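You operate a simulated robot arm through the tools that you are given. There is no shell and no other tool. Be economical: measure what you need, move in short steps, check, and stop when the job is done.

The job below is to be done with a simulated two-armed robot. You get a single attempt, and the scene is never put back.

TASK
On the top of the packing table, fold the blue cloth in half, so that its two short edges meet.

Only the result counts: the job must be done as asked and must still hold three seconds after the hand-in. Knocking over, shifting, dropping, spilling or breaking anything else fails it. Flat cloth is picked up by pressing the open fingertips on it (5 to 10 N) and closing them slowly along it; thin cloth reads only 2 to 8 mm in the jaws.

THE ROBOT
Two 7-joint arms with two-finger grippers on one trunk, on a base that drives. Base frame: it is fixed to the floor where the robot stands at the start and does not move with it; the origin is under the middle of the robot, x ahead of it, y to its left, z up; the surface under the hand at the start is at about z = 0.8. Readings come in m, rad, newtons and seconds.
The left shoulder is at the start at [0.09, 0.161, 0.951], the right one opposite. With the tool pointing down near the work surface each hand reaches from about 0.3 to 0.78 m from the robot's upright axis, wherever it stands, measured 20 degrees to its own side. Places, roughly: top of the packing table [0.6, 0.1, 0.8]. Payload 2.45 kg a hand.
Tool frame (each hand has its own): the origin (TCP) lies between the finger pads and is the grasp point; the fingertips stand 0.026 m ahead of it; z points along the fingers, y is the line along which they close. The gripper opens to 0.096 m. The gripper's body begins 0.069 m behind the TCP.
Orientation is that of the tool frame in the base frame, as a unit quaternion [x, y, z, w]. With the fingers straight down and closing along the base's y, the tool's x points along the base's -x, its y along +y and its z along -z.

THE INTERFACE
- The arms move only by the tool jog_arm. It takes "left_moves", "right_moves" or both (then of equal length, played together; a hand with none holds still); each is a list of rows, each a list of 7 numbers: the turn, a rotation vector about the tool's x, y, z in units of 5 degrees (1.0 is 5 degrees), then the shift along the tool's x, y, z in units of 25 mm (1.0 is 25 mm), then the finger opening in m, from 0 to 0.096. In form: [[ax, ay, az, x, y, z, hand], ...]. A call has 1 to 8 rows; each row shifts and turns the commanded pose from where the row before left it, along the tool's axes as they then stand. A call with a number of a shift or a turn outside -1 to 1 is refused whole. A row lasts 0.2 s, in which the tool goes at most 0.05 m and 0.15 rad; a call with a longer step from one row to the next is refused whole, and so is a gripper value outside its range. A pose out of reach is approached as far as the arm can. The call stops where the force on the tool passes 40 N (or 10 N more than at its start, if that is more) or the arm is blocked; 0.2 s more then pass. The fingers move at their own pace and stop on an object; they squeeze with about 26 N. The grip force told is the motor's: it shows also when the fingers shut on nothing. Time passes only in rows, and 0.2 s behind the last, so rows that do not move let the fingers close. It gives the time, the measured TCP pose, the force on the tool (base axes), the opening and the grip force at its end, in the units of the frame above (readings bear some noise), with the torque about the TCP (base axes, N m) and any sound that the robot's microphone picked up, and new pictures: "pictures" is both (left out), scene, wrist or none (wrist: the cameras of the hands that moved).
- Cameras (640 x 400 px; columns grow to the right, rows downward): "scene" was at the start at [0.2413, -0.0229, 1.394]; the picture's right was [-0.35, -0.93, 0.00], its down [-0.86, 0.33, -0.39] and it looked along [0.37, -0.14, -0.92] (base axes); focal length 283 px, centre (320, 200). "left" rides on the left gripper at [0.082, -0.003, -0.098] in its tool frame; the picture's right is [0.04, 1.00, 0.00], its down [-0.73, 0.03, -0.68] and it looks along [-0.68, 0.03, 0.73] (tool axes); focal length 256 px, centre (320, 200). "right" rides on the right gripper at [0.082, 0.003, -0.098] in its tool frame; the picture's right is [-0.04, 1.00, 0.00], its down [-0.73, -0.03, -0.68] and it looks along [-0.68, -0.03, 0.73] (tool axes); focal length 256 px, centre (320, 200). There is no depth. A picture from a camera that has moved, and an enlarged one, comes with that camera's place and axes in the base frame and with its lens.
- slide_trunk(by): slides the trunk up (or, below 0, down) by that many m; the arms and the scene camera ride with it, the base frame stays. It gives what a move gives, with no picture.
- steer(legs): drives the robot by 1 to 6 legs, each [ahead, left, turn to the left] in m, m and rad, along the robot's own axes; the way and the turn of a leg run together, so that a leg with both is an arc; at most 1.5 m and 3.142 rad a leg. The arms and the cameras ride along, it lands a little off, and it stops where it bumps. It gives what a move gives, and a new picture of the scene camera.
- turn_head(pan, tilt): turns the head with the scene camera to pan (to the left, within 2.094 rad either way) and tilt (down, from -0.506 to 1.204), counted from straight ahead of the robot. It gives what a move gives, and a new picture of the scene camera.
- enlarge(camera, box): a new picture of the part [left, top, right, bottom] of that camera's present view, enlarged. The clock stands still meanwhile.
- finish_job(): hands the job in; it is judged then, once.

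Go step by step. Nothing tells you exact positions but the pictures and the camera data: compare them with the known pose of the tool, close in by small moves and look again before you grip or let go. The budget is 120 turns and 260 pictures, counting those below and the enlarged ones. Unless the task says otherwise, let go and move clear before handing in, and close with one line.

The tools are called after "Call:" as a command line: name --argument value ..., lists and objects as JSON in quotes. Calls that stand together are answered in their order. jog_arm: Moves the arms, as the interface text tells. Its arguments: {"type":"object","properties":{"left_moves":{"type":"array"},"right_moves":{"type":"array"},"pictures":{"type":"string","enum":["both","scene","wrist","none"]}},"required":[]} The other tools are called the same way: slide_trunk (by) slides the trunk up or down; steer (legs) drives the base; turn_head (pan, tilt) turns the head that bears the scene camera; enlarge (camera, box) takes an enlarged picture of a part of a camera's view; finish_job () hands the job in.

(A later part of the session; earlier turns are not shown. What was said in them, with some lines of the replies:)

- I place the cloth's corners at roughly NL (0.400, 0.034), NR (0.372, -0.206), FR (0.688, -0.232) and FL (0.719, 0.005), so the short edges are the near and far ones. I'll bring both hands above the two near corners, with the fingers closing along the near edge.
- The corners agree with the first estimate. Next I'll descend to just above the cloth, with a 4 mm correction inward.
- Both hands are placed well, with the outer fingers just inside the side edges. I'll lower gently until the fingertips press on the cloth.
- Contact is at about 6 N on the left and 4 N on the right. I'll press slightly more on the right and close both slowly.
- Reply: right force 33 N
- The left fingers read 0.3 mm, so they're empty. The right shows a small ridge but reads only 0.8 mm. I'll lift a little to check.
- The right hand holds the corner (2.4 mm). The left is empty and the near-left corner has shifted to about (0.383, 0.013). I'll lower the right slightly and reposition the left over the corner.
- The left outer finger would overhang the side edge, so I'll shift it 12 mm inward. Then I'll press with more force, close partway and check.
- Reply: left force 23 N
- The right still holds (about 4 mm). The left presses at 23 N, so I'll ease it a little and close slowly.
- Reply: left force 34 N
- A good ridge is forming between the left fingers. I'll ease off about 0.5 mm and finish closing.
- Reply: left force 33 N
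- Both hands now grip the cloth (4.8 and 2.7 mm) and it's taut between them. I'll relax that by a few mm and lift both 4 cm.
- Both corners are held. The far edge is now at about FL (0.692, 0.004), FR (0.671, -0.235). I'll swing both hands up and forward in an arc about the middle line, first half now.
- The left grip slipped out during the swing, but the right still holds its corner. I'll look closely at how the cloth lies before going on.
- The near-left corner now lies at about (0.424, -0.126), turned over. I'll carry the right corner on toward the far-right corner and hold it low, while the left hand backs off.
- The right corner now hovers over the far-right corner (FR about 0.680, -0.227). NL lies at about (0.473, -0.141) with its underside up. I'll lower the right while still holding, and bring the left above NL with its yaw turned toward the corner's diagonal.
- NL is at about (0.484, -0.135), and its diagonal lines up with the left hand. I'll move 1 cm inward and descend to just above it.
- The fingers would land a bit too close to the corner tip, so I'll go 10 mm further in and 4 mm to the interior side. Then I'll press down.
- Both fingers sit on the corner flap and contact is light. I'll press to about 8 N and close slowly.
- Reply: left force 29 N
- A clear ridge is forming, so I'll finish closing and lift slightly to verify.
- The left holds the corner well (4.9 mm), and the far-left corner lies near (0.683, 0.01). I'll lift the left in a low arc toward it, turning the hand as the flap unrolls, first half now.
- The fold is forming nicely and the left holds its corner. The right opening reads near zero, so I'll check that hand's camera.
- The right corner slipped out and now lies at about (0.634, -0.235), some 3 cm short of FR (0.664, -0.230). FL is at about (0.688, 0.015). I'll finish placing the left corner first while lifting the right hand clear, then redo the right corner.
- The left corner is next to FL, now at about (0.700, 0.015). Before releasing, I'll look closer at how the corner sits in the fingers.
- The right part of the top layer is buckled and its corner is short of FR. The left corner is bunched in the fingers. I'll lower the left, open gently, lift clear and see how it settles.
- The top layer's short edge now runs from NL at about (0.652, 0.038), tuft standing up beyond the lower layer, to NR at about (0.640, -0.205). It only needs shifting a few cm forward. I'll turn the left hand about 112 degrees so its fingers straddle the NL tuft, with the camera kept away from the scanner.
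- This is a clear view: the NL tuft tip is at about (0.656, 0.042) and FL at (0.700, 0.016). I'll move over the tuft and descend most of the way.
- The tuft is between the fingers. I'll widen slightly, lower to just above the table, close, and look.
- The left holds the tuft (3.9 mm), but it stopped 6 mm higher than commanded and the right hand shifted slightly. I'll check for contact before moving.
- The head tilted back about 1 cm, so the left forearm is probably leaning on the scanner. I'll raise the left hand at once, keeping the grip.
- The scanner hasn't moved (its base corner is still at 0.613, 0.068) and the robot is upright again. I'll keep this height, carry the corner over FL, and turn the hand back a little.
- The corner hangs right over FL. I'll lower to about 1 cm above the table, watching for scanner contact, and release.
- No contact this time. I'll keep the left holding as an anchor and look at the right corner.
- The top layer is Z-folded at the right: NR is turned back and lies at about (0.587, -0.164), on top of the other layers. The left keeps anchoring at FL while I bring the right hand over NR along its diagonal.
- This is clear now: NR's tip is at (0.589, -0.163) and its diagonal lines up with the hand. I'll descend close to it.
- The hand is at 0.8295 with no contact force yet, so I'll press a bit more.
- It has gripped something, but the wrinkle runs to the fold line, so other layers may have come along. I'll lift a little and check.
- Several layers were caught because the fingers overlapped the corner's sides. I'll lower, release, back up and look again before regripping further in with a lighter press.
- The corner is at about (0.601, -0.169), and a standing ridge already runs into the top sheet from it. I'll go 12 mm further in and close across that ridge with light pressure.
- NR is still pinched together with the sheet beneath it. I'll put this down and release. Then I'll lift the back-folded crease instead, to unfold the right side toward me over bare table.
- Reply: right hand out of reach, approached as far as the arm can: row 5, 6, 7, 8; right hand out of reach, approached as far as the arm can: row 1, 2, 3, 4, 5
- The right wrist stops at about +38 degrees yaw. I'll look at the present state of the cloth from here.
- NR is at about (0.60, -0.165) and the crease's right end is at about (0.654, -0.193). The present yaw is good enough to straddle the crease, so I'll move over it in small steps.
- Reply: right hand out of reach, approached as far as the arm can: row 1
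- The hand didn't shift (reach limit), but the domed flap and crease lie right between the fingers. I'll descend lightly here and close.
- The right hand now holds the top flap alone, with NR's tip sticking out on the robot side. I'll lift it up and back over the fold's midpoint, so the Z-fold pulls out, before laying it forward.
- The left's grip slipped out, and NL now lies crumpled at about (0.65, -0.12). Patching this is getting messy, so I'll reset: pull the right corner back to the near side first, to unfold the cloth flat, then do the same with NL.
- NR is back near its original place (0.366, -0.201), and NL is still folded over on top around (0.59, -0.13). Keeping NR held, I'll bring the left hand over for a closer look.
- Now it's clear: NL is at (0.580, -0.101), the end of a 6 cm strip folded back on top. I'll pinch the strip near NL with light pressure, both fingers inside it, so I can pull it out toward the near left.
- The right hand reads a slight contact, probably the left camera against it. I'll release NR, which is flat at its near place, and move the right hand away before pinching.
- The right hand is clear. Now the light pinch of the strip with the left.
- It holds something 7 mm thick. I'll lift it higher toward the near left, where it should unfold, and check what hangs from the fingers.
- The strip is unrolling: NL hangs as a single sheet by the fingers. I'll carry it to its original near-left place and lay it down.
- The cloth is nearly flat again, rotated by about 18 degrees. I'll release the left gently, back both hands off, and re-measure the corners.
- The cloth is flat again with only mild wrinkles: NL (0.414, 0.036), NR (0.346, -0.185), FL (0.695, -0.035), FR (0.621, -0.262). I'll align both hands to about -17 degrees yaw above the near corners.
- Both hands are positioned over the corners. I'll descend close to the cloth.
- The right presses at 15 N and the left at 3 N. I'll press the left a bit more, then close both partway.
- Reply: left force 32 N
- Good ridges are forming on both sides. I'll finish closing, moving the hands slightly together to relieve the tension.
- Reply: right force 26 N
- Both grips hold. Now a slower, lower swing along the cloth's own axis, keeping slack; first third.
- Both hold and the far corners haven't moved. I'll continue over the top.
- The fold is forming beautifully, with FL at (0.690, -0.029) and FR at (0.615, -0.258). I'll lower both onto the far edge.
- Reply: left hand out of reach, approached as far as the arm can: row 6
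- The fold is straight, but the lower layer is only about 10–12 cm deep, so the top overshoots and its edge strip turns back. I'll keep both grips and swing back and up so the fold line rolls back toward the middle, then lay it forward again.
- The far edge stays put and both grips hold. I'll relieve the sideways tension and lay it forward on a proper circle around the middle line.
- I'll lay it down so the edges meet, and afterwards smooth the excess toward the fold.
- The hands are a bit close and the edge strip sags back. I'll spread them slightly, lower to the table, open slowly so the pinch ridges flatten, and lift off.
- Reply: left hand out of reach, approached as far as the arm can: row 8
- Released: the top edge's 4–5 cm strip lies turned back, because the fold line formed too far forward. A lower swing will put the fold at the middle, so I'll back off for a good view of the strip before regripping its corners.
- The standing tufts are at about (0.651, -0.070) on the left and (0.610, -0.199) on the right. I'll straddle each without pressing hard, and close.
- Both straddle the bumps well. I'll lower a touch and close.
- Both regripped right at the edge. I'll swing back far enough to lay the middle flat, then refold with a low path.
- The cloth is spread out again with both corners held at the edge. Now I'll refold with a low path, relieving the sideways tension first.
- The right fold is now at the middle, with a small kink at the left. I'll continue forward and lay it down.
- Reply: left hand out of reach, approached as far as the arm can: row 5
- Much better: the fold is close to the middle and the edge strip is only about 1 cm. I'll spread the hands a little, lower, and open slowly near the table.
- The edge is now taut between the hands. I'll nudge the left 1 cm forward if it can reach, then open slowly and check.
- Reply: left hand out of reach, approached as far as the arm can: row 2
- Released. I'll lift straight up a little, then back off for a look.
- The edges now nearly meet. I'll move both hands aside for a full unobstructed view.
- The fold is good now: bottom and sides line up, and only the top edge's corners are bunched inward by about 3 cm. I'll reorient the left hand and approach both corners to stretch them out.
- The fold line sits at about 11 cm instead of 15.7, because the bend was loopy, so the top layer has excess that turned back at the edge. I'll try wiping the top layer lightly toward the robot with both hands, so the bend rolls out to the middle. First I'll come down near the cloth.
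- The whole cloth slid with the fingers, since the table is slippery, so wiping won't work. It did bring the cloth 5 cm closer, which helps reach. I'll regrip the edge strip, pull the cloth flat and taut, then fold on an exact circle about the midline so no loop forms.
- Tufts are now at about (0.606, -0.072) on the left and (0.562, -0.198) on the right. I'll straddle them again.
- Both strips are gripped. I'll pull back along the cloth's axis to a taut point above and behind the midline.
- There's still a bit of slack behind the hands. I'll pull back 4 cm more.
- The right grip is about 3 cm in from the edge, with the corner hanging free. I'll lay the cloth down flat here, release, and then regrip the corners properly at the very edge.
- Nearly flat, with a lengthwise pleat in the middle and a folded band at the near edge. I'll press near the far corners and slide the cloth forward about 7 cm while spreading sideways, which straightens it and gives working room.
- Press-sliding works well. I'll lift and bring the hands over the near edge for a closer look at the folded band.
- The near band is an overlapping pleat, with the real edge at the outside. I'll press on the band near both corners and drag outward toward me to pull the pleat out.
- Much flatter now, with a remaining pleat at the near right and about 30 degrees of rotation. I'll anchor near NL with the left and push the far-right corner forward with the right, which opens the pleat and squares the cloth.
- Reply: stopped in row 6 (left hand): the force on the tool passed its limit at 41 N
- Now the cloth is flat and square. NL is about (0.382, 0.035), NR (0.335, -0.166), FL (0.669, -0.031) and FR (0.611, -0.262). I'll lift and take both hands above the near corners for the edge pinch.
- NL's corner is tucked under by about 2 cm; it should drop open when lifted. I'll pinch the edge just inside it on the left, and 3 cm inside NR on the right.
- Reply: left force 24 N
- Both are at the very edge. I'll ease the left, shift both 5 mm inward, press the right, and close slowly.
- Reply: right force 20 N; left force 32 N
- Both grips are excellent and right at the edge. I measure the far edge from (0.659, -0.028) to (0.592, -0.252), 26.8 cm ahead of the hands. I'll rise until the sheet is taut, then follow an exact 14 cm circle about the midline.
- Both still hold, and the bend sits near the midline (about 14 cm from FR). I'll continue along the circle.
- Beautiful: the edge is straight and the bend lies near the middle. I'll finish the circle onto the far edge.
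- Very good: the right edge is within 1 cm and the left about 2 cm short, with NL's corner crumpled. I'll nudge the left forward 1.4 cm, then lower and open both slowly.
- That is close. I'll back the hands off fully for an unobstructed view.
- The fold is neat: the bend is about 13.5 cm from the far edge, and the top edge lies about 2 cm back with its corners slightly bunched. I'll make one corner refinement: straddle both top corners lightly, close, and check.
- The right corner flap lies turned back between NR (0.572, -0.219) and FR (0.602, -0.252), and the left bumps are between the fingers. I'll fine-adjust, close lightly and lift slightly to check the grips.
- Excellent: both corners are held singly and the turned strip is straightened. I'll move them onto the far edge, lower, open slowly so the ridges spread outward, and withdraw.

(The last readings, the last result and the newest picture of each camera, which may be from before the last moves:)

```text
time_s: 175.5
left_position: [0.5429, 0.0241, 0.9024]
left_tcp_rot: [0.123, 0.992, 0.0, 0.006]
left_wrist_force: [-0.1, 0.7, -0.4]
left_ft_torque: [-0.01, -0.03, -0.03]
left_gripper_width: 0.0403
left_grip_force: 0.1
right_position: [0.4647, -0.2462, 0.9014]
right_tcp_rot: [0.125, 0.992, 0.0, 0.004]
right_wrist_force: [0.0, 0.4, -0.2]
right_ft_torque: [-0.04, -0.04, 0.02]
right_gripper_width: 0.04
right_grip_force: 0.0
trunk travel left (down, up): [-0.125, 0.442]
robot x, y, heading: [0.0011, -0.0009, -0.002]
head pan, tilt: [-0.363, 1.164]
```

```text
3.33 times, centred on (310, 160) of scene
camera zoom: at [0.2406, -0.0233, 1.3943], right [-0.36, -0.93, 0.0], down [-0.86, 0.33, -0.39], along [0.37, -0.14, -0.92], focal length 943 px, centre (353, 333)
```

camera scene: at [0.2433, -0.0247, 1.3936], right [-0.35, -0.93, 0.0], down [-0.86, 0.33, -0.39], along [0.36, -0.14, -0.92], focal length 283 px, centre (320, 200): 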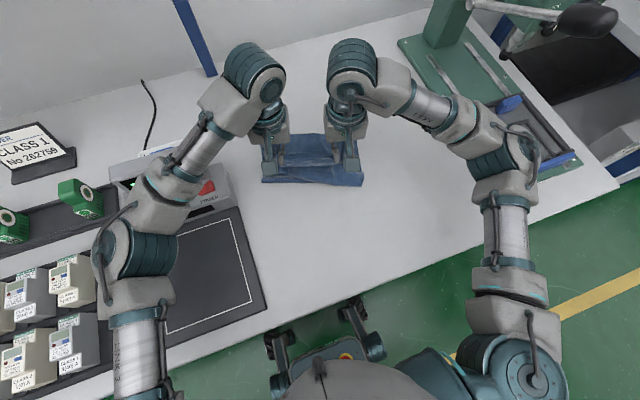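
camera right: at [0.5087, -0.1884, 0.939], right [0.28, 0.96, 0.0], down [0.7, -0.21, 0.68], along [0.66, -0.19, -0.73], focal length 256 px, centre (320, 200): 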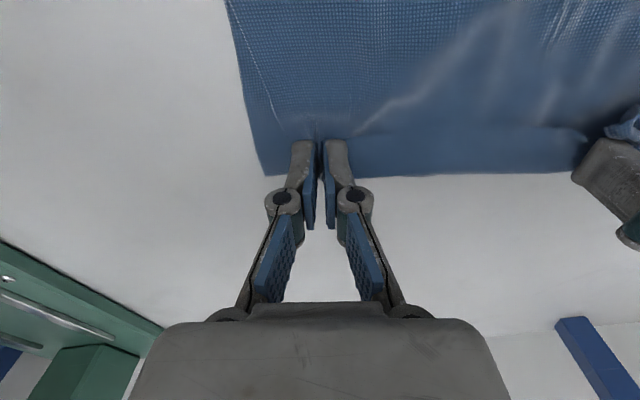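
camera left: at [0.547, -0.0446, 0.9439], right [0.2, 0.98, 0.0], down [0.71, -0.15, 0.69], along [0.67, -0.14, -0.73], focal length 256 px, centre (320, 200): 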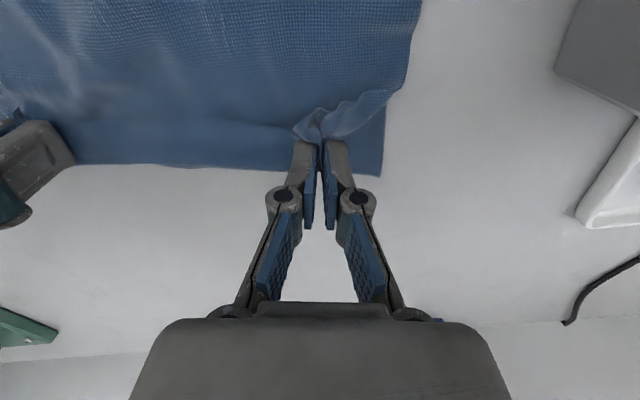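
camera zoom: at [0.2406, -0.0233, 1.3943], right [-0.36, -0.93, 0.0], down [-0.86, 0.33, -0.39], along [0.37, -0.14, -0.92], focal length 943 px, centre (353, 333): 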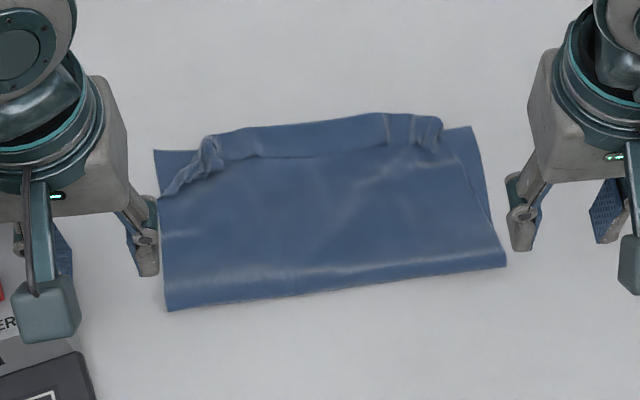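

The top edge now meets the far edge within about 1.5 cm in the middle; only small gathers near the two corners remain. I'll spread each gather once: fingertips pressed lightly on it and opened apart, then withdrawn.

Call:
jog_arm --left_moves '[[0, 0, 0, -0.837, -0.437, 0, 0.004], [0, 0, 0, -0.837, -0.437, 0, 0.004], [0, 0, 0, -0.837, -0.437, 0, 0.004], [0, 0, 0, -0.837, -0.437, 0, 0.004], [0, 0, 0, -0.837, -0.437, 0, 0.004], [0, 0, 0, -0.837, -0.437, 0, 0.004]]' --right_moves '[[0, 0, 0, -0.85, 0.497, 0, 0.004], [0, 0, 0, -0.85, 0.497, 0, 0.004], [0, 0, 0, -0.85, 0.497, 0, 0.004], [0, 0, 0, -0.85, 0.497, 0, 0.004], [0, 0, 0, -0.85, 0.497, 0, 0.004], [0, 0, 0, -0.85, 0.497, 0, 0.004]]' --pictures "none"

Call:
jog_arm --left_moves '[[0, 0, 0, 0, 0, 0.9, 0.004], [0, 0, 0, 0, 0, 0.9, 0.004], [0, 0, 0, 0, 0, 0.7, 0.004], [0, 0, 0, 0, 0, 0.3, 0.004], [0, 0, 0, 0, 0, 0.14, 0.004], [0, 0, 0, 0, 0, 0, 0.02], [0, 0, 0, 0, 0, 0, 0.04], [0, 0, 0, 0, 0, 0, 0.06]]' --right_moves '[[0, 0, 0, 0, 0, 0.9, 0.004], [0, 0, 0, 0, 0, 0.9, 0.004], [0, 0, 0, 0, 0, 0.7, 0.004], [0, 0, 0, 0, 0, 0.3, 0.004], [0, 0, 0, 0, 0, 0.14, 0.004], [0, 0, 0, 0, 0, 0, 0.02], [0, 0, 0, 0, 0, 0, 0.04], [0, 0, 0, 0, 0, 0, 0.06]]' --pictures "none"

Call:
jog_arm --left_moves '[[0, 0, 0, 0, 0, -0.6, 0.06], [0, 0, 0, 0, 0, -0.9, 0.06], [0, 0, 0, 0.5, 0, -0.9, 0.06], [0, 0, 0, 0.9, 0.3, -0.6, 0.06], [0, 0, 0, 0.9, 0.5, 0, 0.06], [0, 0, 0, 0.9, 0.5, 0, 0.06], [0, 0, 0, 0.9, 0.5, 0, 0.06], [0, 0, 0, 0.9, 0.5, 0, 0.06]]' --right_moves '[[0, 0, 0, 0, 0, -0.6, 0.06], [0, 0, 0, 0, 0, -0.9, 0.06], [0, 0, 0, 0.5, 0, -0.9, 0.06], [0, 0, 0, 0.9, -0.3, -0.6, 0.06], [0, 0, 0, 0.9, -0.5, 0, 0.06], [0, 0, 0, 0.9, -0.5, 0, 0.06], [0, 0, 0, 0.9, -0.5, 0, 0.06], [0, 0, 0, 0.9, -0.5, 0, 0.06]]' --pictures "none"

Call:
enlarge --camera "scene" --box '[230, 100, 390, 220]'

```text
time_s: 176.9
left_position: [0.6519, -0.0714, 0.9038]
left_tcp_rot: [0.121, 0.993, 0.002, 0.005]
left_wrist_force: [0.3, -0.6, -0.8]
left_ft_torque: [0.04, 0.0, 0.0]
left_gripper_width: 0.0042
left_grip_force: 0.0
right_position: [0.6089, -0.2065, 0.902]
right_tcp_rot: [0.125, 0.992, 0.0, 0.005]
right_wrist_force: [0.0, -0.6, 0.4]
right_ft_torque: [0.04, -0.05, 0.04]
right_gripper_width: 0.0038
right_grip_force: 0.0
trunk travel left (down, up): [-0.125, 0.442]
robot x, y, heading: [-0.0012, -0.0025, 0.002]
head pan, tilt: [-0.363, 1.164]
```

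```text
time_s: 178.7
left_position: [0.6512, -0.0702, 0.8292]
left_tcp_rot: [0.122, 0.993, 0.001, 0.005]
left_wrist_force: [0.2, -0.3, -0.8]
left_ft_torque: [0.02, 0.0, 0.02]
left_gripper_width: 0.0599
left_grip_force: 0.1
right_position: [0.6099, -0.206, 0.8282]
right_tcp_rot: [0.125, 0.992, -0.001, 0.004]
right_wrist_force: [-0.5, -0.4, 0.1]
right_ft_torque: [-0.01, 0.0, -0.02]
right_gripper_width: 0.06
right_grip_force: 0.1
trunk travel left (down, up): [-0.125, 0.442]
robot x, y, heading: [0.0047, 0.0002, -0.004]
head pan, tilt: [-0.363, 1.164]
```

```text
time_s: 180.5
left_position: [0.5398, 0.0173, 0.9033]
left_tcp_rot: [0.122, 0.993, 0.0, 0.005]
left_wrist_force: [-0.3, 0.3, -0.4]
left_ft_torque: [-0.03, 0.0, 0.02]
left_gripper_width: 0.0601
left_grip_force: 0.0
right_position: [0.471, -0.2308, 0.9034]
right_tcp_rot: [0.124, 0.992, 0.001, 0.005]
right_wrist_force: [-0.6, -0.4, 1.0]
right_ft_torque: [-0.02, -0.03, 0.02]
right_gripper_width: 0.06
right_grip_force: 0.2
trunk travel left (down, up): [-0.125, 0.442]
robot x, y, heading: [-0.0021, -0.001, -0.003]
head pan, tilt: [-0.363, 1.164]
```

```text
3.33 times, centred on (310, 160) of scene
camera zoom: at [0.2408, -0.0232, 1.3942], right [-0.36, -0.93, 0.0], down [-0.86, 0.33, -0.39], along [0.37, -0.14, -0.92], focal length 943 px, centre (353, 333)
```

zoom: 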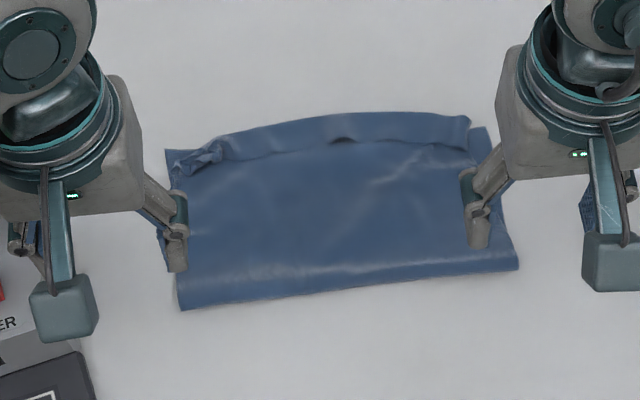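

The cloth now lies folded in half, with the two short edges together within about 1–2 cm along their whole length. I'll withdraw both hands further before handing in.

Call:
jog_arm --left_moves '[[0, 0, 0, 0.8, 0.2, -0.5, 0.06], [0, 0, 0, 0.8, 0.2, -0.5, 0.06], [0, 0, 0, 0.8, 0.2, -0.3, 0.06], [0, 0, 0, 0, 0, 0, 0.06]]' --right_moves '[[0, 0, 0, 0.5, -0.5, -0.5, 0.06], [0, 0, 0, 0.5, -0.5, -0.5, 0.06], [0, 0, 0, 0.5, -0.5, -0.3, 0.06], [0, 0, 0, 0, 0, 0, 0.06]]' --pictures "scene"

```text
time_s: 181.5
left_position: [0.4883, 0.0473, 0.9351]
left_tcp_rot: [0.122, 0.993, 0.0, 0.005]
left_wrist_force: [-0.1, 0.2, -0.1]
left_ft_torque: [-0.02, 0.01, 0.01]
left_gripper_width: 0.0602
left_grip_force: 0.0
right_position: [0.4284, -0.2577, 0.9334]
right_tcp_rot: [0.124, 0.992, 0.0, 0.003]
right_wrist_force: [0.6, -0.4, 0.0]
right_ft_torque: [-0.02, 0.01, -0.04]
right_gripper_width: 0.0599
right_grip_force: 0.0
trunk travel left (down, up): [-0.125, 0.442]
robot x, y, heading: [-0.0031, -0.0021, 0.002]
head pan, tilt: [-0.363, 1.164]
camera scene: at [0.2422, -0.0237, 1.3938], right [-0.35, -0.93, 0.0], down [-0.86, 0.33, -0.39], along [0.36, -0.14, -0.92], focal length 283 px, centre (320, 200)
```

scene: 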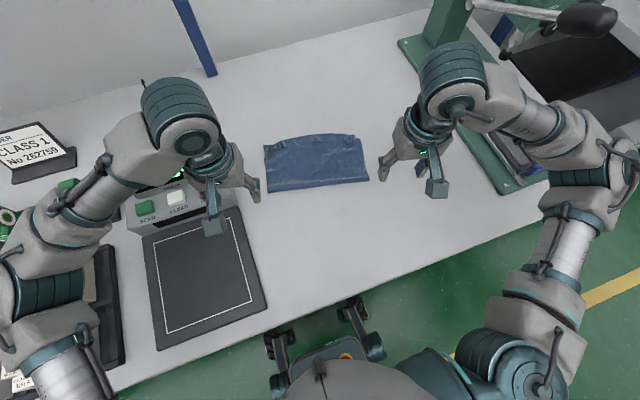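

The cloth is folded, both hands are clear of it, and the other things on the table are where they were. I'm handing in.

Call:
finish_job

```text
The job is handed in.
```

I folded the blue cloth in half on the packing table: its short edges lie together within about 1–2 cm by the last picture, the top edge still slightly turned back and gathered near the corners, and the left forearm leaned on the scanner once without any visible shift.
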